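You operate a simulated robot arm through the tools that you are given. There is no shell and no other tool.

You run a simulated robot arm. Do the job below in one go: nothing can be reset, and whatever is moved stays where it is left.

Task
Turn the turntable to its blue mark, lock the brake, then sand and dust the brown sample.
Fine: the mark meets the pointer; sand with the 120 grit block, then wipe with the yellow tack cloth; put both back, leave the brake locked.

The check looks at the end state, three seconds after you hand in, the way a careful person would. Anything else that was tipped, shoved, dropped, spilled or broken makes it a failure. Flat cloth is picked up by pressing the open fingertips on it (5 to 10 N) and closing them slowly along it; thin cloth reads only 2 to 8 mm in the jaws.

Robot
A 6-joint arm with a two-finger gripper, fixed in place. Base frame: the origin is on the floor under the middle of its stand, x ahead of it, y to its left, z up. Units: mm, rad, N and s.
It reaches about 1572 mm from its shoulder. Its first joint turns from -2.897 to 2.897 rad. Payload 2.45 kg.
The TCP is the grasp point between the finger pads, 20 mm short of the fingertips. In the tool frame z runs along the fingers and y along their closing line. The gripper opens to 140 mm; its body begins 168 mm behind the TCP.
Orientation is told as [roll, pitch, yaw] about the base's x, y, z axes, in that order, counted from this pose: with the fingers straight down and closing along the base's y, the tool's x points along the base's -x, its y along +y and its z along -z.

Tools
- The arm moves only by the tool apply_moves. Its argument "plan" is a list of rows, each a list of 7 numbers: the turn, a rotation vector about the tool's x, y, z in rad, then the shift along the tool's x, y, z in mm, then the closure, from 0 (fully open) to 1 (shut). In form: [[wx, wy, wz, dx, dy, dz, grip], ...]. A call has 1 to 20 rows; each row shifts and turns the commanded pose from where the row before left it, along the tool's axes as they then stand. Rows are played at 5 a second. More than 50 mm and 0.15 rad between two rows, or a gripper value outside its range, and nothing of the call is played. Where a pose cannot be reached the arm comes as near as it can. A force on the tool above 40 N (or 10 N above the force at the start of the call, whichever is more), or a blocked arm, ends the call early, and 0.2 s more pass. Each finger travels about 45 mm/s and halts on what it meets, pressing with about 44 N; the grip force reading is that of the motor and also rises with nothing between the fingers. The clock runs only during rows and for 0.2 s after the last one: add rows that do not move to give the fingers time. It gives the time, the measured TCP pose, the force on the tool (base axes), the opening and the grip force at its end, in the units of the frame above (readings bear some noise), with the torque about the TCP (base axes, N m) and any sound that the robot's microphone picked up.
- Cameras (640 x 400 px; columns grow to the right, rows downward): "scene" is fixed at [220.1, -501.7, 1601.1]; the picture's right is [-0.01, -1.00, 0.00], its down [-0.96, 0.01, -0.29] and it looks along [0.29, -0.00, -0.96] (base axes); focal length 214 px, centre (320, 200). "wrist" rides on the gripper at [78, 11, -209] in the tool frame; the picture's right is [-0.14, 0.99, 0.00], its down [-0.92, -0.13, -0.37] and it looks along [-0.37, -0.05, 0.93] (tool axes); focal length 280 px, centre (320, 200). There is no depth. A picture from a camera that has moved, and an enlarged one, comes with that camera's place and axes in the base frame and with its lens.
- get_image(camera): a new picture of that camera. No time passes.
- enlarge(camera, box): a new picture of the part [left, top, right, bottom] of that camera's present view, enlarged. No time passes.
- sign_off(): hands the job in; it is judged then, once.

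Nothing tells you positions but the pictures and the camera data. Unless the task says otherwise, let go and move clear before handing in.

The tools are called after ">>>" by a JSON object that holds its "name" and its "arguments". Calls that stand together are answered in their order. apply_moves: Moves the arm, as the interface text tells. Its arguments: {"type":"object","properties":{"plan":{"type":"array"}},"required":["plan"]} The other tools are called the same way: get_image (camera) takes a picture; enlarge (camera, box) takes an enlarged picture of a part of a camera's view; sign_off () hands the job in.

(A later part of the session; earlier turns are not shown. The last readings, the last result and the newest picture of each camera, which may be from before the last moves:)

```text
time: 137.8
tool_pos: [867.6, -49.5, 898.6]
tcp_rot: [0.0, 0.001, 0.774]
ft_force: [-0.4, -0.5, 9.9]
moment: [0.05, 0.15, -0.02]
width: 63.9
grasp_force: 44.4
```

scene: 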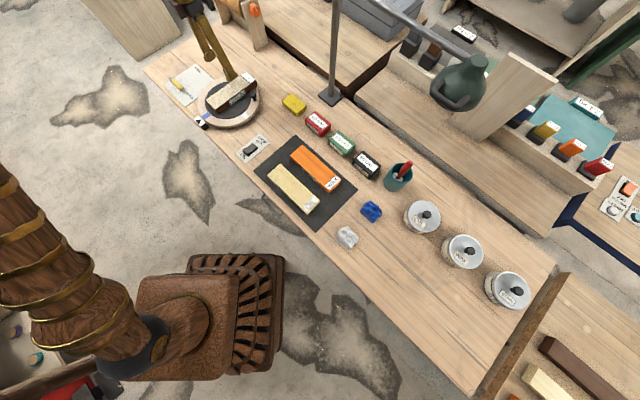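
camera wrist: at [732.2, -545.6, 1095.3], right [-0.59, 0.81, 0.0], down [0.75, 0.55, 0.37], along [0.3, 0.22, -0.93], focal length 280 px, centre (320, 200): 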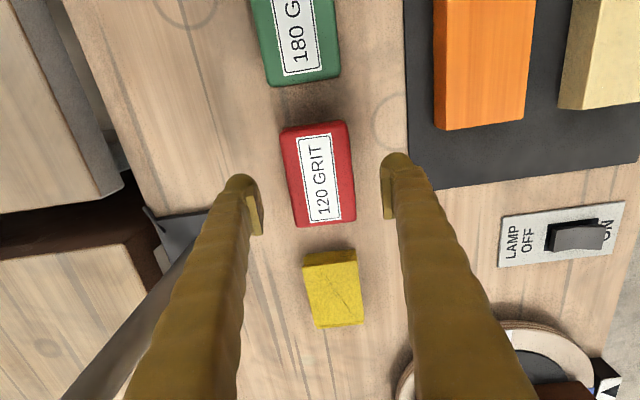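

>>> {"name": "apply_moves", "arguments": {"plan": [[0, 0, 0, 0, 0, -0.25, 0.7], [0, 0, 0, 0, 7, 0, 0.7], [0, 0, 0, 0, 7, 0, 0.7]]}}

>>> {"name": "enlarge", "arguments": {"camera": "scene", "box": [180, 65, 260, 125]}}

```text
time: 138.6
tool_pos: [858.4, -40.6, 898.3]
tcp_rot: [0.0, -0.001, 0.773]
ft_force: [5.9, -5.7, 11.9]
moment: [-0.1, -0.15, -0.01]
width: 64.1
grasp_force: 43.7
```

```text
6.67 times, centred on (220, 95) of scene
camera zoom: at [220.1, -501.7, 1601.1], right [-0.01, -1.0, 0.0], down [-0.96, 0.01, -0.29], along [0.29, 0.0, -0.96], focal length 1430 px, centre (987, 900)
```

zoom: 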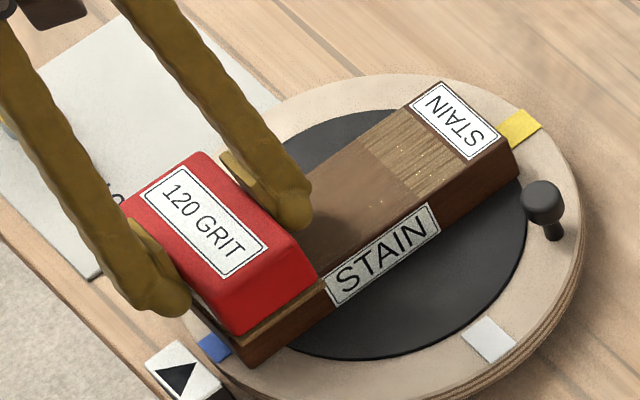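

The pressure rose to 13 N and the sample was dragged a bit along. I use the same grip to drag it back, then continue with less pressure.

>>> {"name": "apply_moves", "arguments": {"plan": [[0, 0, 0, 0, -7, 0.1, 0.7], [0, 0, 0, 0, -7, 0, 0.7], [0, 0, 0, 0, 0, 0, 0.7]]}}

>>> {"name": "enlarge", "arguments": {"camera": "scene", "box": [180, 65, 260, 125]}}

```text
time: 139.4
tool_pos: [866.3, -49.9, 898.7]
tcp_rot: [0.0, 0.001, 0.772]
ft_force: [-8.4, 8.6, 17.0]
moment: [0.24, 0.19, 0.05]
width: 63.9
grasp_force: 43.9
```

```text
6.67 times, centred on (220, 95) of scene
camera zoom: at [220.1, -501.7, 1601.1], right [-0.01, -1.0, 0.0], down [-0.96, 0.01, -0.29], along [0.29, 0.0, -0.96], focal length 1430 px, centre (987, 900)
```

zoom: 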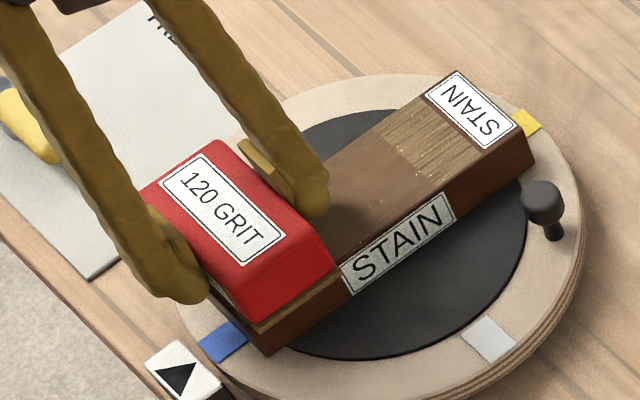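

The sample is back at its spot. I reduce the pressure to around 5–6 N.

>>> {"name": "apply_moves", "arguments": {"plan": [[0, 0, 0, 0, 0, -0.9, 0.7], [0, 0, 0, 0, 0, 0, 0.7]]}}

```text
time: 140.0
tool_pos: [867.1, -48.2, 898.9]
tcp_rot: [0.001, 0.002, 0.773]
ft_force: [-1.6, -0.6, -0.5]
moment: [-0.03, -0.01, -0.02]
width: 63.8
grasp_force: 44.4
```

>>> {"name": "apply_moves", "arguments": {"plan": [[0, 0, 0, 0, 0, 0.35, 0.7], [0, 0, 0, 0, 0, 0, 0.7]]}}

```text
time: 140.6
tool_pos: [866.9, -51.3, 898.7]
tcp_rot: [0.001, -0.001, 0.773]
ft_force: [-0.1, 0.2, -0.8]
moment: [0.0, -0.05, 0.01]
width: 63.8
grasp_force: 44.0
```

>>> {"name": "apply_moves", "arguments": {"plan": [[0, 0, 0, 0, 0, 0.35, 0.7], [0, 0, 0, 0, 0, 0, 0.7]]}}

```text
time: 141.2
tool_pos: [867.3, -50.2, 898.5]
tcp_rot: [-0.001, 0.002, 0.774]
ft_force: [-6.0, -1.0, 10.3]
moment: [-0.09, 0.19, -0.23]
width: 63.8
grasp_force: 43.9
```

>>> {"name": "apply_moves", "arguments": {"plan": [[0, 0, 0, 0, 0, -0.15, 0.7], [0, 0, 0, 0, 6, -0.02, 0.7], [0, 0, 0, 0, 6, -0.02, 0.7]]}}

>>> {"name": "enlarge", "arguments": {"camera": "scene", "box": [180, 65, 260, 125]}}

```text
time: 142.0
tool_pos: [860.1, -40.5, 899.2]
tcp_rot: [0.0, 0.0, 0.773]
ft_force: [3.1, -1.9, 3.9]
moment: [-0.1, -0.19, -0.01]
width: 64.2
grasp_force: 44.5
```

```text
6.67 times, centred on (220, 95) of scene
camera zoom: at [220.1, -501.7, 1601.1], right [-0.01, -1.0, 0.0], down [-0.96, 0.01, -0.29], along [0.29, 0.0, -0.96], focal length 1430 px, centre (987, 900)
```

zoom: 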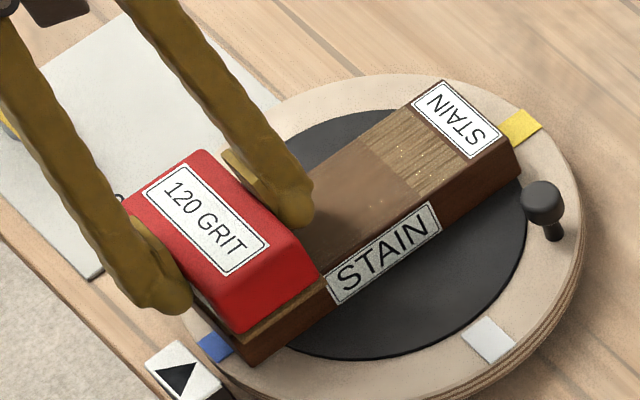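

The sample gets dragged again at this end, so I need a lighter touch (3–4 N). I drag it back and keep trying with finer pressure.

>>> {"name": "apply_moves", "arguments": {"plan": [[0, 0, 0, 0, -6, 0.1, 0.7], [0, 0, 0, 0, -6, 0, 0.7], [0, 0, 0, 0, 0, 0, 0.7]]}}

>>> {"name": "enlarge", "arguments": {"camera": "scene", "box": [180, 65, 260, 125]}}

```text
time: 142.8
tool_pos: [866.6, -47.6, 899.9]
tcp_rot: [0.0, -0.002, 0.774]
ft_force: [-5.5, 4.4, 8.9]
moment: [0.06, 0.08, -0.07]
width: 63.9
grasp_force: 44.2
```

```text
6.67 times, centred on (220, 95) of scene
camera zoom: at [220.1, -501.7, 1601.1], right [-0.01, -1.0, 0.0], down [-0.96, 0.01, -0.29], along [0.29, 0.0, -0.96], focal length 1430 px, centre (987, 900)
```

zoom: 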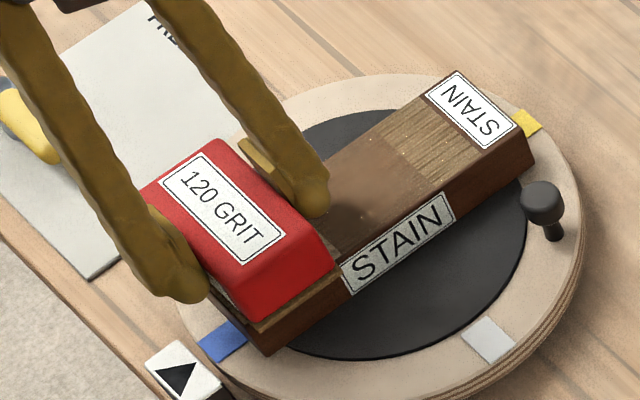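

>>> {"name": "apply_moves", "arguments": {"plan": [[0, 0, 0, 0, 0, -0.25, 0.7], [0, 0, 0, 0, 0, 0, 0.7]]}}

```text
time: 143.4
tool_pos: [868.6, -49.8, 898.5]
tcp_rot: [-0.001, 0.0, 0.773]
ft_force: [-1.8, 3.5, 9.4]
moment: [0.05, 0.08, -0.03]
width: 63.9
grasp_force: 43.5
```

>>> {"name": "apply_moves", "arguments": {"plan": [[0, 0, 0, 0, 0, -0.2, 0.7], [0, 0, 0, 0, 0, 0, 0.7]]}}

```text
time: 144.0
tool_pos: [866.7, -49.3, 897.6]
tcp_rot: [0.0, 0.0, 0.774]
ft_force: [-0.6, 1.5, -0.4]
moment: [0.01, -0.05, 0.07]
width: 64.0
grasp_force: 43.6
```

The pressure is very sensitive to tiny height changes. I try a softer grip so the block can yield vertically and even out the pressure.

>>> {"name": "apply_moves", "arguments": {"plan": [[0, 0, 0, 0, 0, 0, 0.56], [0, 0, 0, 0, 0, 0, 0.55], [0, 0, 0, 0, 0, 0, 0.55]]}}

```text
time: 144.8
tool_pos: [867.2, -50.9, 898.9]
tcp_rot: [0.001, 0.0, 0.774]
ft_force: [0.2, 0.3, 0.0]
moment: [0.01, -0.02, -0.02]
width: 63.8
grasp_force: 37.2
```

>>> {"name": "apply_moves", "arguments": {"plan": [[0, 0, 0, 0, 0, 0, 0.547], [0, 0, 0, 0, 0, 0, 0.546], [0, 0, 0, 0, 0, 0, 0.546]]}}

```text
time: 145.6
tool_pos: [868.5, -50.2, 899.8]
tcp_rot: [0.0, 0.001, 0.774]
ft_force: [1.5, -0.2, -0.6]
moment: [-0.03, 0.03, -0.01]
width: 64.4
grasp_force: 3.7
```

At this setting the grip is only about 4 N, which limits the downward push. I press down half a millimetre and read the force.

>>> {"name": "apply_moves", "arguments": {"plan": [[0, 0, 0, 0, 0, 0.5, 0.546], [0, 0, 0, 0, 0, 0.5, 0.546], [0, 0, 0, 0, 0, 0, 0.546]]}}

```text
time: 146.4
tool_pos: [867.2, -49.9, 897.9]
tcp_rot: [0.001, 0.0, 0.775]
ft_force: [2.8, -1.6, 2.5]
moment: [-0.08, -0.09, 0.01]
width: 65.1
grasp_force: 7.4
```

That gives a gentle, limited pressure of about 4 N. Now I stroke over the blue end.

>>> {"name": "apply_moves", "arguments": {"plan": [[0, 0, 0, 0, 7, 0.1, 0.546], [0, 0, 0, 0, 7, 0.1, 0.546], [0, 0, 0, 0, 7, 0.1, 0.546]]}}

>>> {"name": "enlarge", "arguments": {"camera": "scene", "box": [180, 65, 260, 125]}}

```text
time: 147.2
tool_pos: [852.0, -33.9, 896.9]
tcp_rot: [0.001, 0.002, 0.771]
ft_force: [2.0, -1.7, 0.2]
moment: [0.0, -0.04, -0.04]
width: 64.9
grasp_force: 13.9
```

```text
6.67 times, centred on (220, 95) of scene
camera zoom: at [220.1, -501.7, 1601.1], right [-0.01, -1.0, 0.0], down [-0.96, 0.01, -0.29], along [0.29, 0.0, -0.96], focal length 1430 px, centre (987, 900)
```

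zoom: 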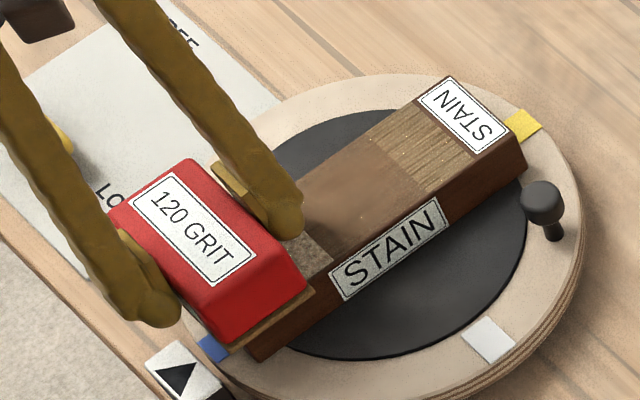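

Now the block slides over the sample and produces dust there. I continue back and forth with this light pressure.

>>> {"name": "apply_moves", "arguments": {"plan": [[0, 0, 0, 0, -7, 0.1, 0.546], [0, 0, 0, 0, -7, 0.1, 0.546], [0, 0, 0, 0, -7, 0.1, 0.546]]}}

>>> {"name": "enlarge", "arguments": {"camera": "scene", "box": [180, 65, 260, 125]}}

```text
time: 148.0
tool_pos: [868.4, -49.1, 897.8]
tcp_rot: [-0.001, -0.001, 0.773]
ft_force: [-0.1, -0.4, -1.9]
moment: [0.0, -0.01, 0.0]
width: 64.0
grasp_force: 44.2
```

```text
6.67 times, centred on (220, 95) of scene
camera zoom: at [220.1, -501.7, 1601.1], right [-0.01, -1.0, 0.0], down [-0.96, 0.01, -0.29], along [0.29, 0.0, -0.96], focal length 1430 px, centre (987, 900)
```

zoom: 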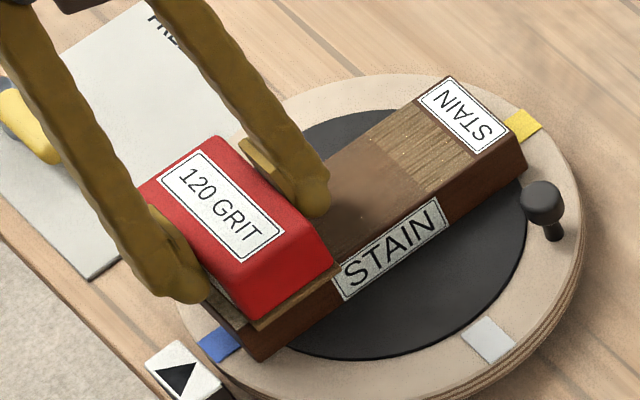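

>>> {"name": "apply_moves", "arguments": {"plan": [[0, 0, 0, 0, 0, 0.3, 0.544], [0, 0, 0, 0, 7, 0.2, 0.544], [0, 0, 0, 0, 7, 0.1, 0.544], [0, 0, 0, 0, 7, 0.1, 0.544], [0, 0, 0, 0, 0, 0, 0.544]]}}

>>> {"name": "enlarge", "arguments": {"camera": "scene", "box": [180, 65, 260, 125]}}

```text
time: 149.2
tool_pos: [853.7, -34.1, 897.2]
tcp_rot: [-0.002, 0.0, 0.772]
ft_force: [0.9, -2.0, 0.9]
moment: [-0.04, -0.04, -0.03]
width: 64.8
grasp_force: 7.0
```

```text
6.67 times, centred on (220, 95) of scene
camera zoom: at [220.1, -501.7, 1601.1], right [-0.01, -1.0, 0.0], down [-0.96, 0.01, -0.29], along [0.29, 0.0, -0.96], focal length 1430 px, centre (987, 900)
```

zoom: 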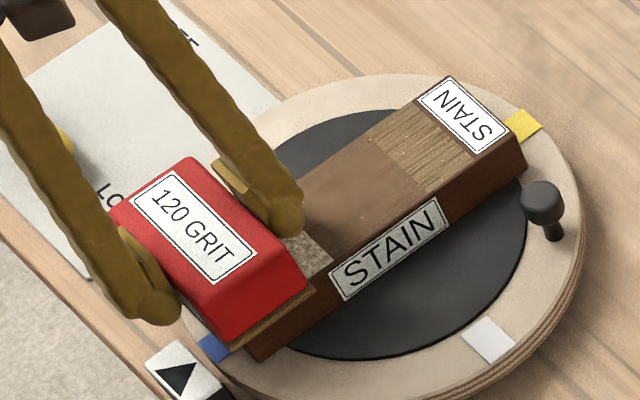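

That worked without moving the sample. I keep stroking back and forth the same way.

>>> {"name": "apply_moves", "arguments": {"plan": [[0, 0, 0, 0, -7, 0.2, 0.544], [0, 0, 0, 0, -7, 0.1, 0.544], [0, 0, 0, 0, -7, 0.1, 0.544], [0, 0, 0, 0, 0, 0, 0.544]]}}

>>> {"name": "enlarge", "arguments": {"camera": "scene", "box": [180, 65, 260, 125]}}

```text
time: 150.2
tool_pos: [868.2, -49.3, 896.8]
tcp_rot: [0.0, 0.001, 0.774]
ft_force: [-2.1, 0.8, 1.7]
moment: [-0.01, -0.01, -0.01]
width: 65.1
grasp_force: 17.3
```

```text
6.67 times, centred on (220, 95) of scene
camera zoom: at [220.1, -501.7, 1601.1], right [-0.01, -1.0, 0.0], down [-0.96, 0.01, -0.29], along [0.29, 0.0, -0.96], focal length 1430 px, centre (987, 900)
```

zoom: 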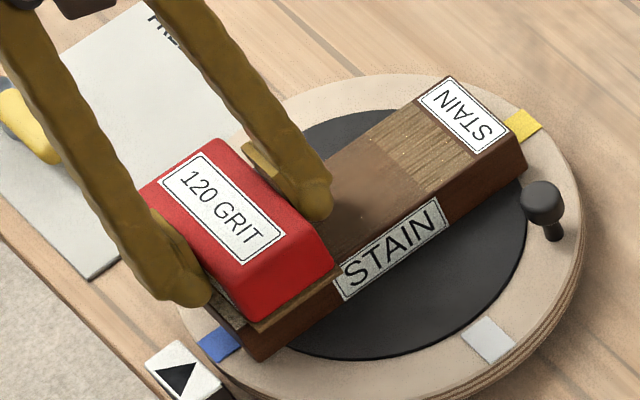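

Light pressure around 3 N works and dust appears at the blue end. I run more back-and-forth strokes.

>>> {"name": "apply_moves", "arguments": {"plan": [[0, 0, 0, 0, 7, 0.05, 0.544], [0, 0, 0, 0, 7, 0.05, 0.544], [0, 0, 0, 0, 7, 0.05, 0.544], [0, 0, 0, 0, -7, 0.05, 0.544], [0, 0, 0, 0, -7, 0.05, 0.544], [0, 0, 0, 0, -7, 0.05, 0.544], [0, 0, 0, 0, 0, 0, 0.544]]}}

>>> {"name": "enlarge", "arguments": {"camera": "scene", "box": [180, 65, 260, 125]}}

```text
time: 151.8
tool_pos: [868.4, -49.4, 897.0]
tcp_rot: [0.0, 0.001, 0.774]
ft_force: [-1.7, 2.4, 1.7]
moment: [0.05, -0.04, 0.14]
width: 65.3
grasp_force: 6.5
```

```text
6.67 times, centred on (220, 95) of scene
camera zoom: at [220.1, -501.7, 1601.1], right [-0.01, -1.0, 0.0], down [-0.96, 0.01, -0.29], along [0.29, 0.0, -0.96], focal length 1430 px, centre (987, 900)
```

zoom: 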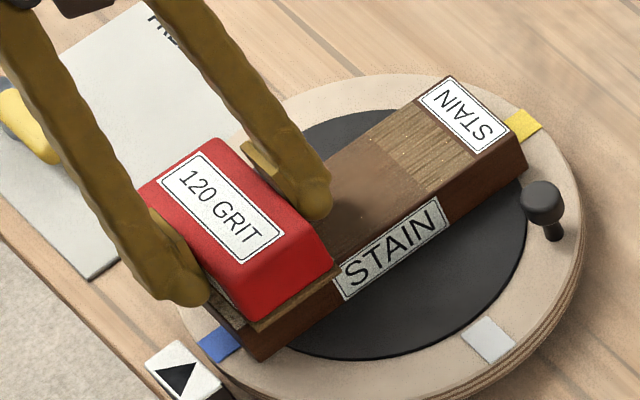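

>>> {"name": "apply_moves", "arguments": {"plan": [[0, 0, 0, 0, 8, 0.05, 0.544], [0, 0, 0, 0, 8, 0.05, 0.544], [0, 0, 0, 0, 8, 0.05, 0.544], [0, 0, 0, 0, -8, 0.05, 0.544], [0, 0, 0, 0, -8, 0.05, 0.544], [0, 0, 0, 0, -8, 0.05, 0.544], [0, 0, 0, 0, 8, 0.05, 0.544], [0, 0, 0, 0, 8, 0.05, 0.544], [0, 0, 0, 0, 8, 0.05, 0.544], [0, 0, 0, 0, -8, 0.05, 0.544], [0, 0, 0, 0, -8, 0.05, 0.544], [0, 0, 0, 0, -8, 0.05, 0.544], [0, 0, 0, 0, 0, 0, 0.544]]}}

>>> {"name": "enlarge", "arguments": {"camera": "scene", "box": [180, 65, 260, 125]}}

```text
time: 154.6
tool_pos: [867.9, -50.2, 893.6]
tcp_rot: [0.0, 0.0, 0.773]
ft_force: [-1.5, 2.1, 1.5]
moment: [-0.02, 0.07, -0.01]
width: 65.4
grasp_force: 3.7
```

```text
6.67 times, centred on (220, 95) of scene
camera zoom: at [220.1, -501.7, 1601.1], right [-0.01, -1.0, 0.0], down [-0.96, 0.01, -0.29], along [0.29, 0.0, -0.96], focal length 1430 px, centre (987, 900)
```

zoom: 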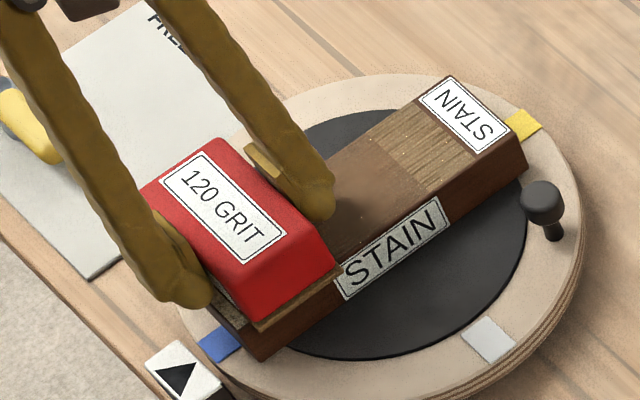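

The blue end is done with several strokes. I slide across to the label side in the same light manner.

>>> {"name": "apply_moves", "arguments": {"plan": [[0, 0, 0, 0, -10, 0.03, 0.544], [0, 0, 0, 0, -10, 0.03, 0.544], [0, 0, 0, 0, -10, 0.03, 0.544], [0, 0, 0, 0, -10, 0.03, 0.544], [0, 0, 0, 0, -10, 0.03, 0.544], [0, 0, 0, 0, -10, 0.03, 0.544], [0, 0, 0, 0, 0, 0, 0.544]]}}

>>> {"name": "enlarge", "arguments": {"camera": "scene", "box": [180, 65, 260, 125]}}

```text
time: 156.2
tool_pos: [908.6, -93.6, 895.2]
tcp_rot: [0.0, -0.001, 0.773]
ft_force: [0.8, 0.4, -1.9]
moment: [0.0, 0.03, 0.01]
width: 65.1
grasp_force: 22.9
```

```text
6.67 times, centred on (220, 95) of scene
camera zoom: at [220.1, -501.7, 1601.1], right [-0.01, -1.0, 0.0], down [-0.96, 0.01, -0.29], along [0.29, 0.0, -0.96], focal length 1430 px, centre (987, 900)
```

zoom: 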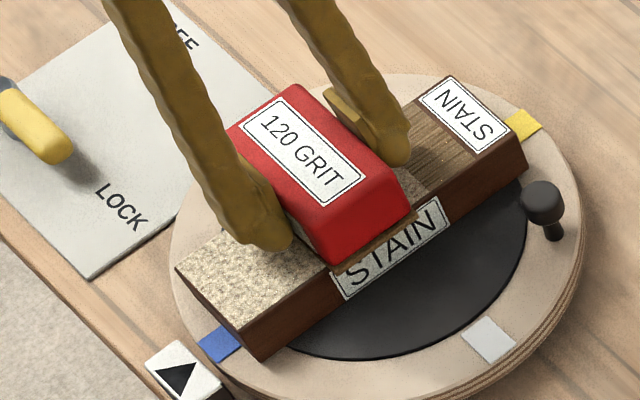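

>>> {"name": "apply_moves", "arguments": {"plan": [[0, 0, 0, 0, 0, 0.4, 0.544], [0, 0, 0, 0, -10, 0.2, 0.543], [0, 0, 0, 0, -10, 0.1, 0.543], [0, 0, 0, 0, -10, 0.05, 0.543], [0, 0, 0, 0, -10, 0.05, 0.543], [0, 0, 0, 0, -10, 0.05, 0.543], [0, 0, 0, 0, 0, 0, 0.543]]}}

>>> {"name": "enlarge", "arguments": {"camera": "scene", "box": [180, 65, 260, 125]}}

```text
time: 157.8
tool_pos: [943.9, -127.2, 891.3]
tcp_rot: [0.001, 0.002, 0.773]
ft_force: [0.5, -0.2, -1.5]
moment: [-0.02, -0.01, 0.02]
width: 65.3
grasp_force: 23.8
```

```text
6.67 times, centred on (220, 95) of scene
camera zoom: at [220.1, -501.7, 1601.1], right [-0.01, -1.0, 0.0], down [-0.96, 0.01, -0.29], along [0.29, 0.0, -0.96], focal length 1430 px, centre (987, 900)
```

zoom: 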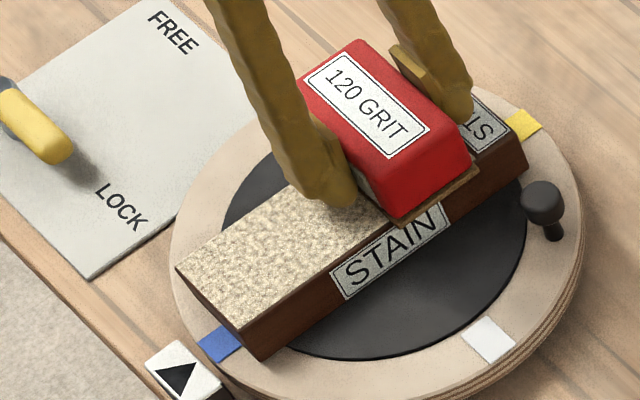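

>>> {"name": "apply_moves", "arguments": {"plan": [[0, 0, 0, 0, 0, 0.3, 0.537], [0, 0, 0, 0, 0, 0, 0.537]]}}

```text
time: 158.4
tool_pos: [944.9, -127.2, 893.7]
tcp_rot: [0.0, 0.0, 0.772]
ft_force: [-0.1, 0.3, -1.5]
moment: [-0.03, 0.02, 0.03]
width: 65.7
grasp_force: 10.2
```

>>> {"name": "apply_moves", "arguments": {"plan": [[0, 0, 0, 0, 0, 0.4, 0.535], [0, 0, 0, 0, 0, 0.4, 0.535], [0, 0, 0, 0, 0, 0, 0.535]]}}

>>> {"name": "enlarge", "arguments": {"camera": "scene", "box": [200, 65, 260, 110]}}

```text
time: 159.2
tool_pos: [944.2, -128.8, 893.2]
tcp_rot: [-0.001, 0.0, 0.774]
ft_force: [-1.9, 3.2, 2.5]
moment: [0.04, 0.04, -0.06]
width: 67.1
grasp_force: 1.5
```

```text
8.89 times, centred on (230, 88) of scene
camera zoom: at [220.1, -501.7, 1601.1], right [-0.01, -1.0, 0.0], down [-0.96, 0.01, -0.29], along [0.29, 0.0, -0.96], focal length 1906 px, centre (1120, 1200)
```

zoom: 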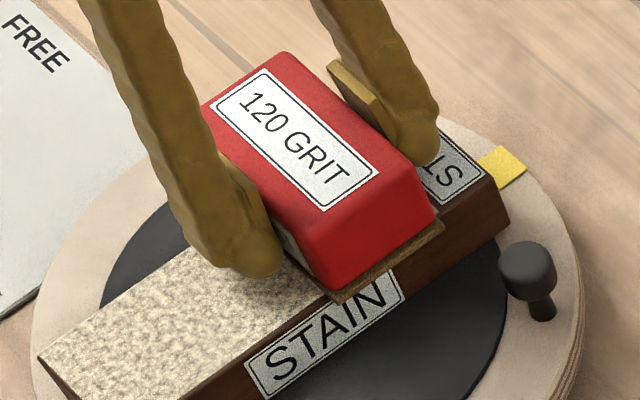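

>>> {"name": "apply_moves", "arguments": {"plan": [[0, 0, 0, 0, -7, 0.05, 0.537], [0, 0, 0, 0, -7, 0.05, 0.537], [0, 0, 0, 0, -7, 0.05, 0.537], [0, 0, 0, 0, -7, 0.05, 0.537], [0, 0, 0, 0, 0, 0, 0.537]]}}

>>> {"name": "enlarge", "arguments": {"camera": "scene", "box": [180, 65, 260, 125]}}

```text
time: 160.4
tool_pos: [964.9, -149.4, 892.1]
tcp_rot: [0.001, 0.0, 0.773]
ft_force: [-0.4, -1.0, -1.1]
moment: [-0.02, 0.01, 0.03]
width: 65.8
grasp_force: 1.4
```

```text
6.67 times, centred on (220, 95) of scene
camera zoom: at [220.1, -501.7, 1601.1], right [-0.01, -1.0, 0.0], down [-0.96, 0.01, -0.29], along [0.29, 0.0, -0.96], focal length 1430 px, centre (987, 900)
```

zoom: 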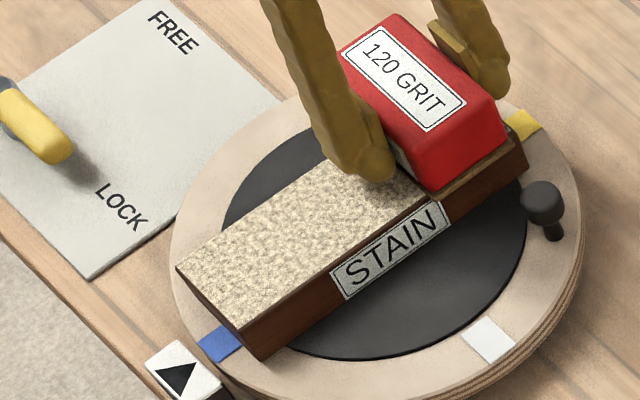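

>>> {"name": "apply_moves", "arguments": {"plan": [[0, 0, 0, 0, 0, 0.3, 0.537], [0, 0, 0, 0, 8, 0.1, 0.537], [0, 0, 0, 0, 8, 0.1, 0.537], [0, 0, 0, 0, 8, 0.1, 0.537], [0, 0, 0, 0, -8, 0.1, 0.537], [0, 0, 0, 0, -8, 0.1, 0.537], [0, 0, 0, 0, -8, 0.1, 0.537], [0, 0, 0, 0, 0, 0, 0.537]]}}

>>> {"name": "enlarge", "arguments": {"camera": "scene", "box": [180, 65, 260, 125]}}

```text
time: 162.2
tool_pos: [965.0, -148.6, 891.1]
tcp_rot: [0.0, 0.0, 0.774]
ft_force: [-1.4, 0.9, 2.4]
moment: [0.08, 0.03, 0.07]
width: 65.8
grasp_force: 16.5
```

```text
6.67 times, centred on (220, 95) of scene
camera zoom: at [220.1, -501.7, 1601.1], right [-0.01, -1.0, 0.0], down [-0.96, 0.01, -0.29], along [0.29, 0.0, -0.96], focal length 1430 px, centre (987, 900)
```

zoom: 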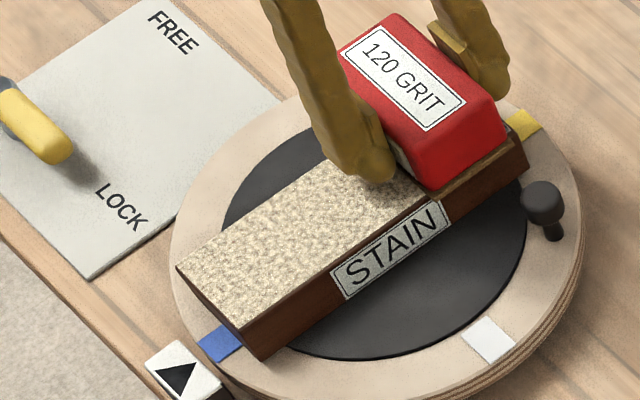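

Steady and the sample stays. I run several more cycles on the label-side strip.

>>> {"name": "apply_moves", "arguments": {"plan": [[0, 0, 0, 0, 8, 0.04, 0.537], [0, 0, 0, 0, 8, 0.04, 0.537], [0, 0, 0, 0, 8, 0.04, 0.537], [0, 0, 0, 0, -8, 0.04, 0.537], [0, 0, 0, 0, -8, 0.04, 0.537], [0, 0, 0, 0, -8, 0.04, 0.537], [0, 0, 0, 0, 8, 0.04, 0.537], [0, 0, 0, 0, 8, 0.04, 0.537], [0, 0, 0, 0, 8, 0.04, 0.537], [0, 0, 0, 0, -8, 0.04, 0.537], [0, 0, 0, 0, -8, 0.04, 0.537], [0, 0, 0, 0, -8, 0.04, 0.537], [0, 0, 0, 0, 8, 0.04, 0.537], [0, 0, 0, 0, 8, 0.04, 0.537], [0, 0, 0, 0, 8, 0.04, 0.537], [0, 0, 0, 0, 0, 0, 0.537]]}}

>>> {"name": "enlarge", "arguments": {"camera": "scene", "box": [180, 65, 260, 125]}}

```text
time: 165.6
tool_pos: [947.8, -131.8, 891.7]
tcp_rot: [0.0, 0.0, 0.774]
ft_force: [3.2, -2.4, 3.1]
moment: [-0.03, -0.06, -0.05]
width: 67.4
grasp_force: 2.1
```

```text
6.67 times, centred on (220, 95) of scene
camera zoom: at [220.1, -501.7, 1601.1], right [-0.01, -1.0, 0.0], down [-0.96, 0.01, -0.29], along [0.29, 0.0, -0.96], focal length 1430 px, centre (987, 900)
```

zoom: 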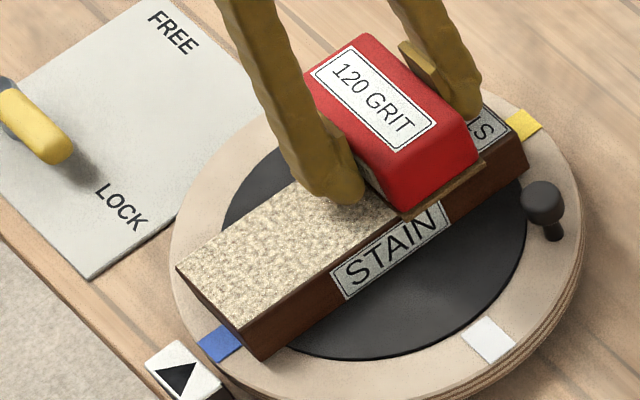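

I make one more full light pass to the blue end and a few extra strokes there.

>>> {"name": "apply_moves", "arguments": {"plan": [[0, 0, 0, 0, 10, 0.03, 0.537], [0, 0, 0, 0, 10, 0.03, 0.537], [0, 0, 0, 0, 10, 0.03, 0.537], [0, 0, 0, 0, 10, 0.03, 0.537], [0, 0, 0, 0, 10, 0.03, 0.537], [0, 0, 0, 0, 10, 0.03, 0.537], [0, 0, 0, 0, 10, 0.03, 0.537], [0, 0, 0, 0, 10, 0.03, 0.537], [0, 0, 0, 0, 10, 0.03, 0.537], [0, 0, 0, 0, 10, 0.03, 0.537], [0, 0, 0, 0, 10, 0.03, 0.537], [0, 0, 0, 0, 0, 0, 0.537]]}}

>>> {"name": "enlarge", "arguments": {"camera": "scene", "box": [180, 65, 260, 125]}}

```text
time: 168.2
tool_pos: [870.4, -53.6, 893.3]
tcp_rot: [0.0, 0.0, 0.774]
ft_force: [-0.1, 0.7, -1.2]
moment: [-0.03, 0.01, -0.02]
width: 66.1
grasp_force: 0.5
```

```text
6.67 times, centred on (220, 95) of scene
camera zoom: at [220.1, -501.7, 1601.1], right [-0.01, -1.0, 0.0], down [-0.96, 0.01, -0.29], along [0.29, 0.0, -0.96], focal length 1430 px, centre (987, 900)
```

zoom: 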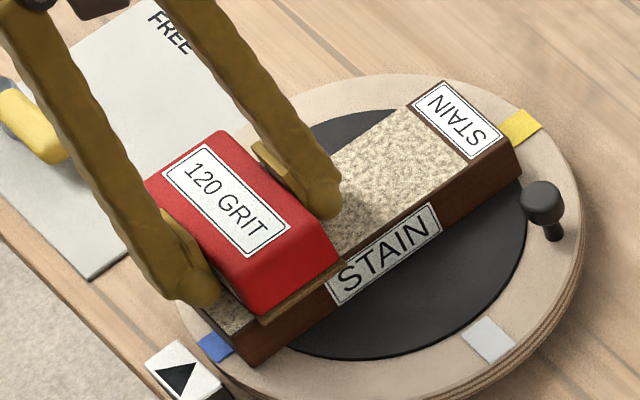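

>>> {"name": "apply_moves", "arguments": {"plan": [[0, 0, 0, 0, 0, 0.3, 0.539], [0, 0, 0, 0, 10, 0.1, 0.539], [0, 0, 0, 0, 10, 0.05, 0.539], [0, 0, 0, 0, 10, 0.05, 0.539], [0, 0, 0, 0, -9, 0.05, 0.539], [0, 0, 0, 0, -9, 0.05, 0.539], [0, 0, 0, 0, 9, 0.05, 0.539], [0, 0, 0, 0, 9, 0.05, 0.539], [0, 0, 0, 0, -9, 0.05, 0.539], [0, 0, 0, 0, -9, 0.05, 0.539], [0, 0, 0, 0, -9, 0.05, 0.539], [0, 0, 0, 0, 0, 0, 0.539]]}}

>>> {"name": "enlarge", "arguments": {"camera": "scene", "box": [180, 65, 260, 125]}}

```text
time: 170.8
tool_pos: [869.0, -50.7, 890.8]
tcp_rot: [0.0, 0.0, 0.773]
ft_force: [-1.3, 2.2, 2.7]
moment: [0.09, 0.02, 0.06]
width: 66.7
grasp_force: 1.5
```

```text
6.67 times, centred on (220, 95) of scene
camera zoom: at [220.1, -501.7, 1601.1], right [-0.01, -1.0, 0.0], down [-0.96, 0.01, -0.29], along [0.29, 0.0, -0.96], focal length 1430 px, centre (987, 900)
```

zoom: 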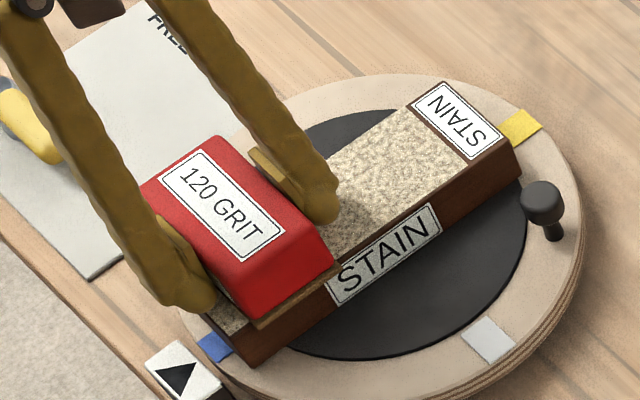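

Sanding at both ends is now thorough. I close firmly on the block, lift it, and check how it sits in the fingers.

>>> {"name": "apply_moves", "arguments": {"plan": [[0, 0, 0, 0, 0, 0, 0.55], [0, 0, 0, 0, 0, 0, 0.6], [0, 0, 0, 0, 0, 0, 0.7], [0, 0, 0, 0, 0, 0, 0.7], [0, 0, 0, 0, 0, -30, 0.7], [0, 0, 0, 0, 0, -40, 0.7], [0, 0, 0, 0, 0, 0, 0.7]]}}

>>> {"name": "get_image", "arguments": {"camera": "wrist"}}

>>> {"name": "enlarge", "arguments": {"camera": "scene", "box": [180, 55, 260, 125]}}

```text
time: 172.4
tool_pos: [868.5, -49.7, 960.2]
tcp_rot: [0.0, 0.0, 0.775]
ft_force: [0.0, -0.1, -1.8]
moment: [-0.02, -0.01, -0.01]
width: 65.2
grasp_force: 44.2
```

```text
taken
camera wrist: at [804.6, -97.8, 1169.9], right [-0.59, 0.81, 0.0], down [0.75, 0.55, 0.37], along [0.3, 0.22, -0.93], focal length 280 px, centre (320, 200)
```

wrist: 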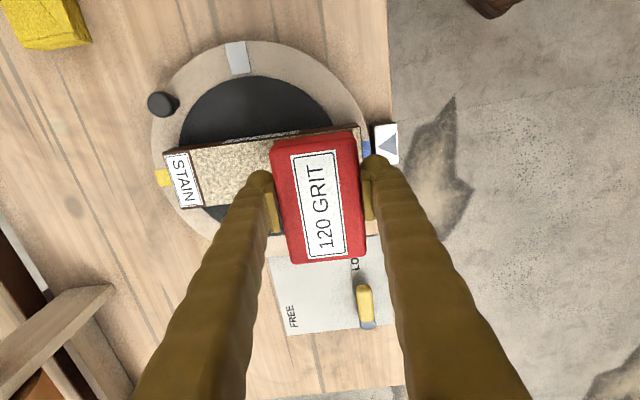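

```text
5.71 times, centred on (220, 90) of scene
camera zoom: at [220.1, -501.7, 1601.1], right [-0.01, -1.0, 0.0], down [-0.96, 0.01, -0.29], along [0.29, 0.0, -0.96], focal length 1226 px, centre (891, 829)
```

zoom: 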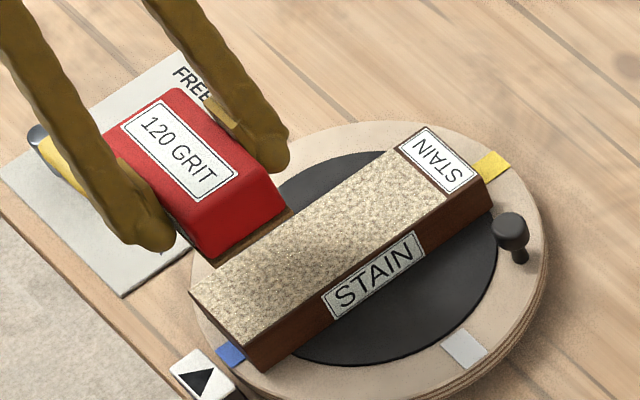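

The block sits well in the grip (a few mm shifted, which I compensate). I carry it back to its place.

>>> {"name": "apply_moves", "arguments": {"plan": [[0, 0, 0, 37, -27.05, 0, 0.7], [0, 0, 0, 37, -27.05, 0, 0.7], [0, 0, 0, 37, -27.05, 0, 0.7], [0, 0, 0, 37, -27.05, 0, 0.7], [0, 0, 0, 37, -27.05, 0, 0.7], [0, 0, 0, 37, -27.05, 0, 0.7], [0, 0, 0, 37, -27.05, 0, 0.7], [0, 0, 0, 37, -27.05, 0, 0.7], [0, 0, 0, 37, -27.05, 0, 0.7], [0, 0, 0, 37, -27.05, 0, 0.7], [0, 0, 0, 0, 0, 0, 0.7], [0, 0, 0, 0, 0, 45, 0.7], [0, 0, 0, 0, 0, 45, 0.7], [0, 0, 0, 0, 0, 28, 0.7], [0, 0, 0, 0, 0, 0, 0.7]]}}

>>> {"name": "get_image", "arguments": {"camera": "wrist"}}

>>> {"name": "enlarge", "arguments": {"camera": "scene", "box": [275, 85, 385, 185]}}

```text
time: 175.6
tool_pos: [795.2, -503.4, 842.1]
tcp_rot: [0.0, -0.002, 0.775]
ft_force: [-0.2, -0.1, -1.6]
moment: [-0.01, -0.02, 0.0]
width: 65.4
grasp_force: 43.9
```

```text
taken
camera wrist: at [731.5, -550.1, 1051.0], right [-0.59, 0.81, 0.0], down [0.75, 0.55, 0.37], along [0.3, 0.22, -0.93], focal length 280 px, centre (320, 200)
```

wrist: 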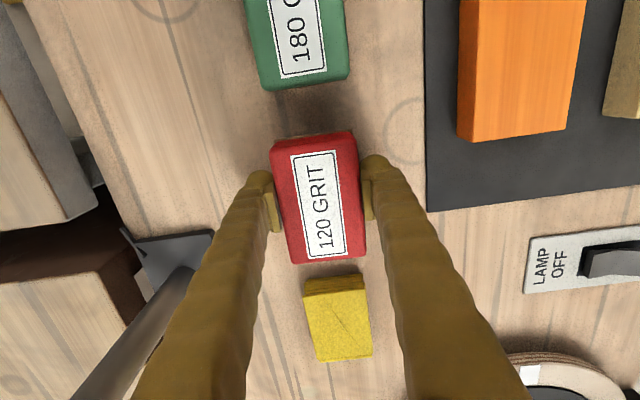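

```text
4.00 times, centred on (330, 135) of scene
camera zoom: at [220.1, -501.7, 1601.1], right [-0.01, -1.0, 0.0], down [-0.96, 0.01, -0.29], along [0.29, 0.0, -0.96], focal length 858 px, centre (280, 460)
```

zoom: 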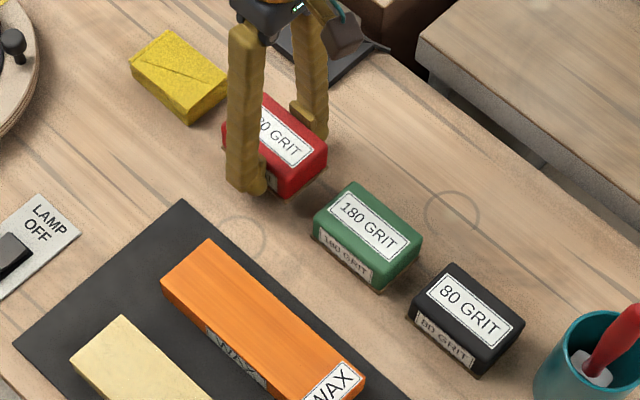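

>>> {"name": "apply_moves", "arguments": {"plan": [[0, 0, 0, 0, 0, 6, 0.7], [0, 0, 0, 0, 0, 4, 0.7], [0, 0, 0, 0, 0, 1.5, 0.7], [0, 0, 0, 0, 0, 0, 0.7]]}}

>>> {"name": "enlarge", "arguments": {"camera": "scene", "box": [275, 85, 385, 185]}}

```text
time: 176.6
tool_pos: [793.8, -502.9, 830.5]
tcp_rot: [0.001, -0.002, 0.773]
ft_force: [0.0, -0.4, -2.0]
moment: [-0.01, 0.02, 0.01]
width: 65.3
grasp_force: 43.6
```

```text
4.00 times, centred on (330, 135) of scene
camera zoom: at [220.1, -501.7, 1601.1], right [-0.01, -1.0, 0.0], down [-0.96, 0.01, -0.29], along [0.29, 0.0, -0.96], focal length 858 px, centre (280, 460)
```

zoom: 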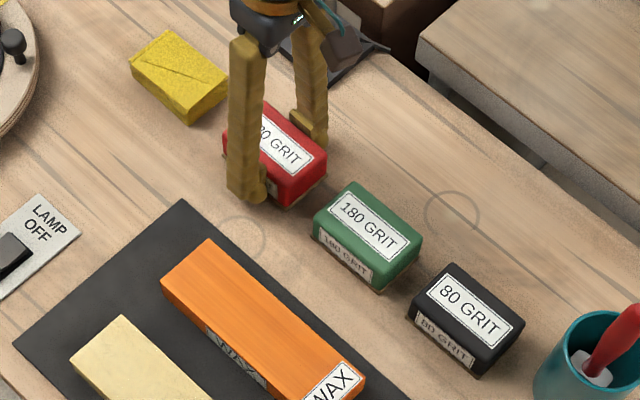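

It matches the original spot. I creep down to contact.

>>> {"name": "apply_moves", "arguments": {"plan": [[0, 0, 0, 0, 0, 0.7, 0.7], [0, 0, 0, 0, 0, 0.7, 0.7], [0, 0, 0, 0, 0, 0, 0.7]]}}

```text
time: 177.4
tool_pos: [793.1, -503.7, 830.6]
tcp_rot: [0.0, 0.0, 0.773]
ft_force: [0.4, -0.5, -0.9]
moment: [-0.05, -0.04, 0.01]
width: 65.1
grasp_force: 44.6
```

>>> {"name": "apply_moves", "arguments": {"plan": [[0, 0, 0, 0, 0, 0.6, 0.7], [0, 0, 0, 0, 0, 0.6, 0.7], [0, 0, 0, 0, 0, 0, 0.7]]}}

```text
time: 178.2
tool_pos: [792.9, -501.9, 828.4]
tcp_rot: [-0.001, -0.001, 0.774]
ft_force: [0.1, -0.1, -2.0]
moment: [-0.01, 0.02, -0.02]
width: 64.9
grasp_force: 43.8
```

>>> {"name": "apply_moves", "arguments": {"plan": [[0, 0, 0, 0, 0, 0.6, 0.7], [0, 0, 0, 0, 0, 0.5, 0.7], [0, 0, 0, 0, 0, 0, 0.7]]}}

```text
time: 179.0
tool_pos: [792.6, -500.7, 826.2]
tcp_rot: [0.001, -0.001, 0.772]
ft_force: [-0.7, -0.8, -1.3]
moment: [0.03, 0.0, -0.01]
width: 65.3
grasp_force: 44.5
```

>>> {"name": "apply_moves", "arguments": {"plan": [[0, 0, 0, 0, 0, 0.5, 0.7], [0, 0, 0, 0, 0, 0.5, 0.7], [0, 0, 0, 0, 0, 0, 0.7]]}}

```text
time: 179.8
tool_pos: [792.0, -503.0, 825.3]
tcp_rot: [0.0, 0.0, 0.774]
ft_force: [-0.3, 0.7, -0.2]
moment: [0.07, -0.12, 0.05]
width: 65.3
grasp_force: 43.9
```

>>> {"name": "apply_moves", "arguments": {"plan": [[0, 0, 0, 0, 0, 0.3, 0.7], [0, 0, 0, 0, 0, 0, 0.7]]}}

```text
time: 180.4
tool_pos: [792.1, -502.4, 825.9]
tcp_rot: [0.001, 0.0, 0.774]
ft_force: [1.8, -0.9, 4.0]
moment: [0.11, -0.25, -0.11]
width: 65.0
grasp_force: 43.8
```

Contact with about 5 N. I open the fingers and rise.

>>> {"name": "apply_moves", "arguments": {"plan": [[0, 0, 0, 0, 0, 0, 0.53], [0, 0, 0, 0, 0, 0, 0.5], [0, 0, 0, 0, 0, 0, 0.4], [0, 0, 0, 0, 0, 0, 0.3], [0, 0, 0, 0, 0, 0, 0.3], [0, 0, 0, 0, 0, -45, 0.3], [0, 0, 0, 0, 0, -50, 0.3], [0, 0, 0, 0, 0, -50, 0.3], [0, 0, 0, 0, 0, 0, 0.3]]}}

>>> {"name": "get_image", "arguments": {"camera": "wrist"}}

>>> {"name": "enlarge", "arguments": {"camera": "scene", "box": [275, 85, 385, 185]}}

```text
time: 182.4
tool_pos: [794.2, -502.6, 973.5]
tcp_rot: [0.0, 0.0, 0.772]
ft_force: [0.5, 1.1, 0.3]
moment: [-0.01, 0.03, -0.02]
width: 97.7
grasp_force: 0.1
```

```text
taken
camera wrist: at [731.2, -550.7, 1182.2], right [-0.59, 0.81, 0.0], down [0.75, 0.55, 0.37], along [0.3, 0.22, -0.93], focal length 280 px, centre (320, 200)
```

wrist: 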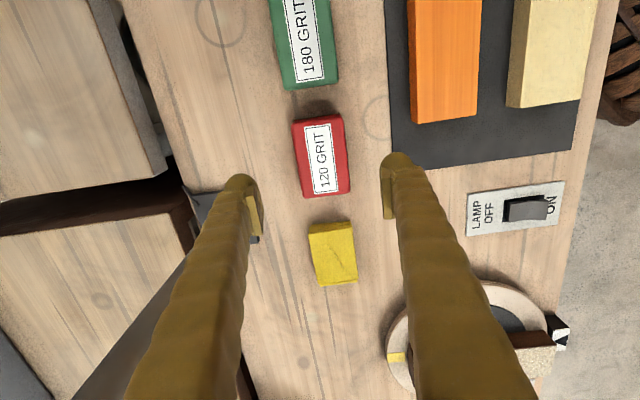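

```text
4.00 times, centred on (330, 135) of scene
camera zoom: at [220.1, -501.7, 1601.1], right [-0.01, -1.0, 0.0], down [-0.96, 0.01, -0.29], along [0.29, 0.0, -0.96], focal length 858 px, centre (280, 460)
```

zoom: 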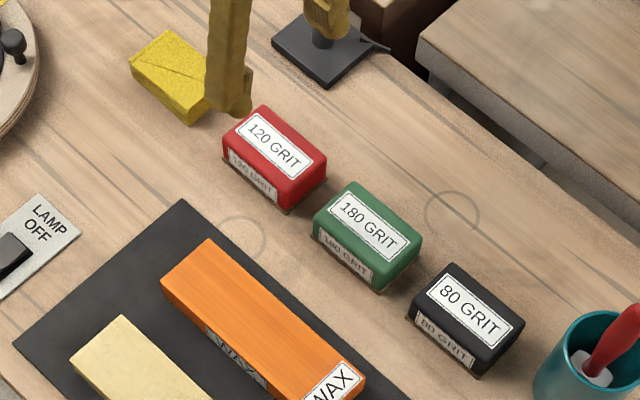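

The red block is home. Now I go to the same viewpoint over the cloth as before, to measure where it lies.

>>> {"name": "apply_moves", "arguments": {"plan": [[0, 0, 0, -43.1, -0.3, -6.8, 0.3], [0, 0, 0, -43.1, -0.3, -6.8, 0.3], [0, 0, 0, -43.1, -0.3, -6.8, 0.3], [0, 0, 0, -43.1, -0.3, -6.8, 0.3], [0, 0, 0, -43.1, -0.3, -6.8, 0.3], [0, 0, 0, 0, 0, 0, 0.3]]}}

>>> {"name": "enlarge", "arguments": {"camera": "wrist", "box": [250, 50, 390, 160]}}

>>> {"name": "enlarge", "arguments": {"camera": "scene", "box": [190, 65, 260, 120]}}

```text
time: 183.8
tool_pos: [951.7, -352.4, 1008.0]
tcp_rot: [0.001, -0.001, 0.774]
ft_force: [0.4, -0.5, 0.2]
moment: [0.01, 0.01, 0.02]
width: 98.2
grasp_force: 0.1
```

```text
3.64 times, centred on (320, 105) of wrist
camera zoom: at [887.9, -400.5, 1217.0], right [-0.59, 0.81, 0.0], down [0.75, 0.55, 0.37], along [0.3, 0.22, -0.93], focal length 1020 px, centre (320, 546)
```

zoom: 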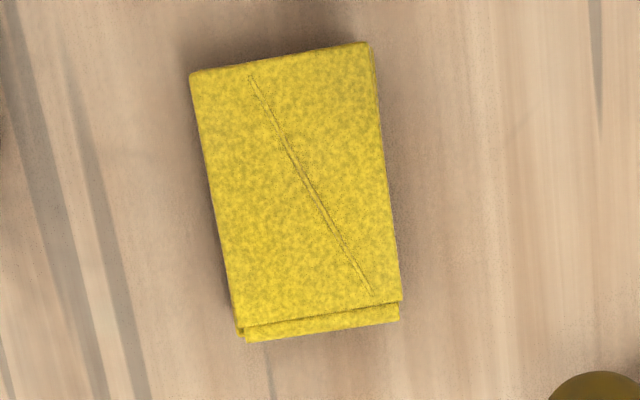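

```text
7.27 times, centred on (225, 92) of scene
camera zoom: at [220.1, -501.7, 1601.1], right [-0.01, -1.0, 0.0], down [-0.96, 0.01, -0.29], along [0.29, 0.0, -0.96], focal length 1560 px, centre (1011, 982)
```

zoom: 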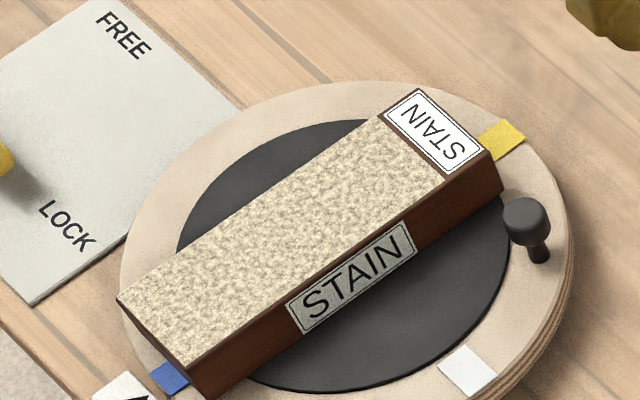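

The cloth lies about 4.6 mm off in x, noted for the final placement. I descend on it and grip.

>>> {"name": "apply_moves", "arguments": {"plan": [[0, 0, -0.006, 31.4, 0.1, 0, 0.3], [0, 0, 0, 31.4, 0.1, 0, 0.3], [0, 0, 0, 0, 0, 45, 0.3], [0, 0, 0, 0, 0, 45, 0.3], [0, 0, 0, 0, 0, 45, 0.3], [0, 0, 0, 0, 0, 30, 0.3], [0, 0, 0, 0, 0, 13, 0.3], [0, 0, 0, 0, 0, 0, 0.3], [0, 0, 0, 0, 0, 0, 0.42], [0, 0, 0, 0, 0, 0, 0.5], [0, 0, 0, 0, 0, 0, 0.55], [0, 0, 0, 0, 0, 0, 0.6], [0, 0, 0, 0, 0, 0, 0.6], [0, 0, 0, 0, 0, 0, 0.6]]}}

>>> {"name": "get_image", "arguments": {"camera": "wrist"}}

```text
time: 186.8
tool_pos: [903.9, -396.1, 826.1]
tcp_rot: [-0.001, 0.0, 0.778]
ft_force: [0.5, -0.2, 0.5]
moment: [-0.02, -0.02, 0.0]
width: 63.3
grasp_force: 44.0
```

```text
taken
camera wrist: at [840.6, -444.4, 1035.2], right [-0.6, 0.8, 0.0], down [0.75, 0.56, 0.37], along [0.3, 0.22, -0.93], focal length 280 px, centre (320, 200)
```

wrist: 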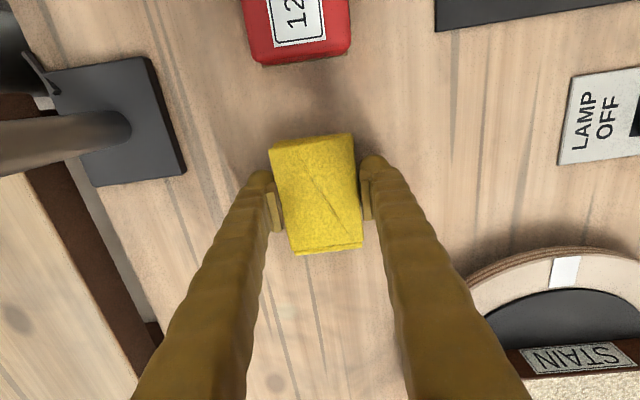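

Gripped. I lift and carry the cloth over the label-side strip again.

>>> {"name": "apply_moves", "arguments": {"plan": [[0, 0, 0, 0, 0, -20, 0.6], [0, 0, 0, 0, 0, -45, 0.6], [0, 0, 0, 0, 0, -45, 0.6], [0, 0, 0, -35.7, 26.75, 0, 0.6], [0, 0, 0, -35.7, 26.75, 0, 0.6], [0, 0, 0, -35.7, 26.75, 0, 0.6], [0, 0, 0, -35.7, 26.75, 0, 0.6], [0, 0, 0, -35.7, 26.75, 0, 0.6], [0, 0, 0, -35.7, 26.75, 0, 0.6], [0, 0, 0, 0, 0, 25, 0.6], [0, 0, 0, 0, 0, 15, 0.6], [0, 0, 0, 0, 0, 0, 0.6]]}}

>>> {"name": "enlarge", "arguments": {"camera": "scene", "box": [180, 60, 270, 127]}}

```text
time: 189.4
tool_pos: [942.6, -132.0, 896.4]
tcp_rot: [0.0, 0.0, 0.778]
ft_force: [-0.1, 0.2, -0.4]
moment: [-0.01, 0.02, -0.02]
width: 63.3
grasp_force: 44.3
```

```text
5.97 times, centred on (225, 94) of scene
camera zoom: at [220.1, -501.7, 1601.1], right [-0.01, -1.0, 0.0], down [-0.96, 0.01, -0.29], along [0.29, 0.0, -0.96], focal length 1280 px, centre (887, 836)
```

zoom: 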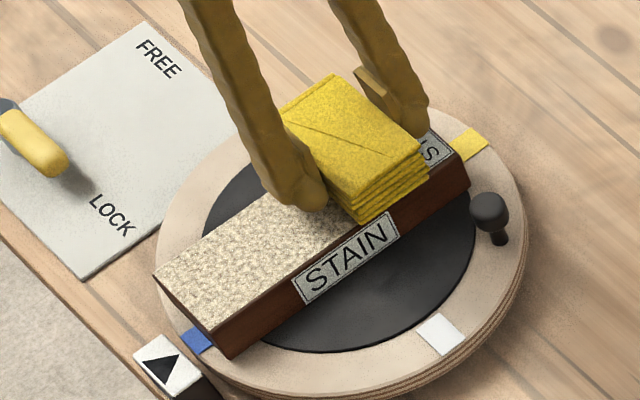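

>>> {"name": "apply_moves", "arguments": {"plan": [[0, 0, 0, 0, 0, 1, 0.6], [0, 0, 0, 0, 0, 0.8, 0.6], [0, 0, 0, 0, 0, 0.7, 0.6], [0, 0, 0, 0, 0, 0, 0.6]]}}

```text
time: 190.4
tool_pos: [942.6, -131.2, 893.8]
tcp_rot: [-0.002, 0.001, 0.777]
ft_force: [-0.3, -0.5, -0.6]
moment: [0.03, 0.02, 0.01]
width: 63.4
grasp_force: 44.0
```

>>> {"name": "apply_moves", "arguments": {"plan": [[0, 0, 0, 0, 0, 0.6, 0.6], [0, 0, 0, 0, 0, 0.6, 0.6], [0, 0, 0, 0, 0, 0, 0.6]]}}

```text
time: 191.2
tool_pos: [941.9, -130.4, 893.5]
tcp_rot: [0.0, 0.0, 0.779]
ft_force: [-0.2, -0.2, -1.2]
moment: [-0.04, 0.01, -0.01]
width: 63.5
grasp_force: 44.2
```

>>> {"name": "apply_moves", "arguments": {"plan": [[0, 0, 0, 0, 0, 0.5, 0.6], [0, 0, 0, 0, 0, 0.5, 0.6], [0, 0, 0, 0, 0, 0, 0.6]]}}

```text
time: 192.0
tool_pos: [943.2, -131.9, 891.6]
tcp_rot: [0.0, 0.0, 0.778]
ft_force: [-0.4, -0.5, -0.3]
moment: [0.02, -0.02, -0.04]
width: 63.5
grasp_force: 44.1
```

>>> {"name": "apply_moves", "arguments": {"plan": [[0, 0, 0, 0, 0, 0.5, 0.6], [0, 0, 0, 0, 0, 0.4, 0.6], [0, 0, 0, 0, 0, 0, 0.6]]}}

```text
time: 192.8
tool_pos: [943.3, -131.7, 891.9]
tcp_rot: [0.001, 0.0, 0.779]
ft_force: [-1.8, 0.3, 4.2]
moment: [-0.05, 0.0, 0.0]
width: 63.1
grasp_force: 44.2
```

>>> {"name": "apply_moves", "arguments": {"plan": [[0, 0, 0, 0, 0, 0.35, 0.6], [0, 0, 0, 0, -8, 0, 0.6], [0, 0, 0, 0, -8, 0, 0.6]]}}

```text
time: 193.6
tool_pos: [954.3, -143.9, 892.0]
tcp_rot: [0.0, 0.0, 0.779]
ft_force: [-1.6, 1.3, 4.9]
moment: [-0.02, 0.07, -0.03]
width: 63.3
grasp_force: 44.3
```

>>> {"name": "apply_moves", "arguments": {"plan": [[0, 0, 0, 0, 0, 0.3, 0.6], [0, 0, 0, 0, 8, 0, 0.6], [0, 0, 0, 0, 8, 0, 0.6], [0, 0, 0, 0, 8, 0, 0.6], [0, 0, 0, 0, 8, 0, 0.6]]}}

>>> {"name": "enlarge", "arguments": {"camera": "scene", "box": [180, 60, 270, 127]}}

```text
time: 194.8
tool_pos: [932.0, -121.2, 891.1]
tcp_rot: [-0.001, -0.001, 0.78]
ft_force: [6.3, -6.9, 19.7]
moment: [-0.14, -0.09, 0.0]
width: 63.3
grasp_force: 44.0
```

```text
5.97 times, centred on (225, 94) of scene
camera zoom: at [220.1, -501.7, 1601.1], right [-0.01, -1.0, 0.0], down [-0.96, 0.01, -0.29], along [0.29, 0.0, -0.96], focal length 1280 px, centre (887, 836)
```

zoom: 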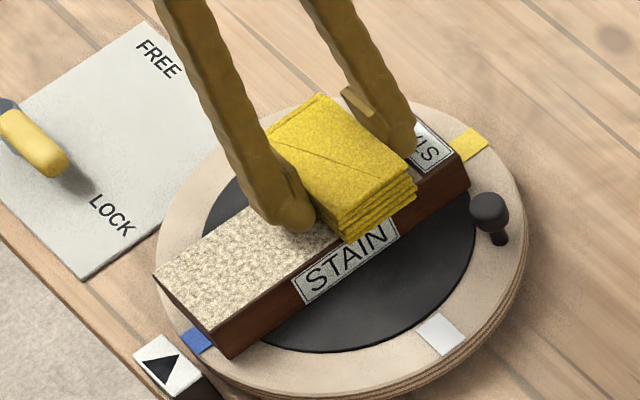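

>>> {"name": "apply_moves", "arguments": {"plan": [[0, 0, 0, 0, -8, -0.3, 0.6], [0, 0, 0, 0, -8, 0, 0.6], [0, 0, 0, 0, -8, 0, 0.6], [0, 0, 0, 0, -8, 0, 0.6], [0, 0, 0, 0, -6, 0, 0.6]]}}

>>> {"name": "enlarge", "arguments": {"camera": "scene", "box": [180, 60, 270, 127]}}

```text
time: 196.0
tool_pos: [959.1, -148.2, 891.6]
tcp_rot: [0.001, 0.0, 0.778]
ft_force: [-1.4, 0.9, 3.3]
moment: [0.0, 0.06, -0.04]
width: 63.3
grasp_force: 43.9
```

```text
5.97 times, centred on (225, 94) of scene
camera zoom: at [220.1, -501.7, 1601.1], right [-0.01, -1.0, 0.0], down [-0.96, 0.01, -0.29], along [0.29, 0.0, -0.96], focal length 1280 px, centre (887, 836)
```

zoom: 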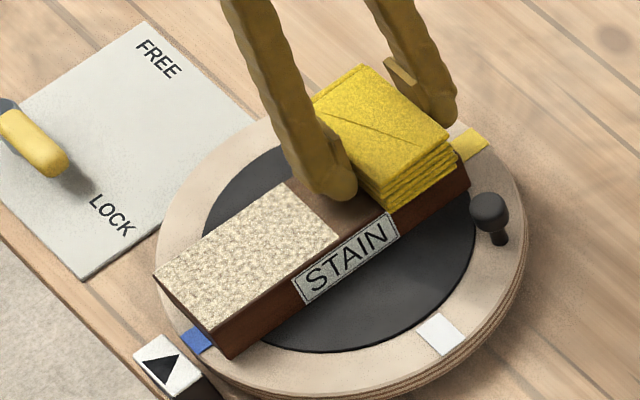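

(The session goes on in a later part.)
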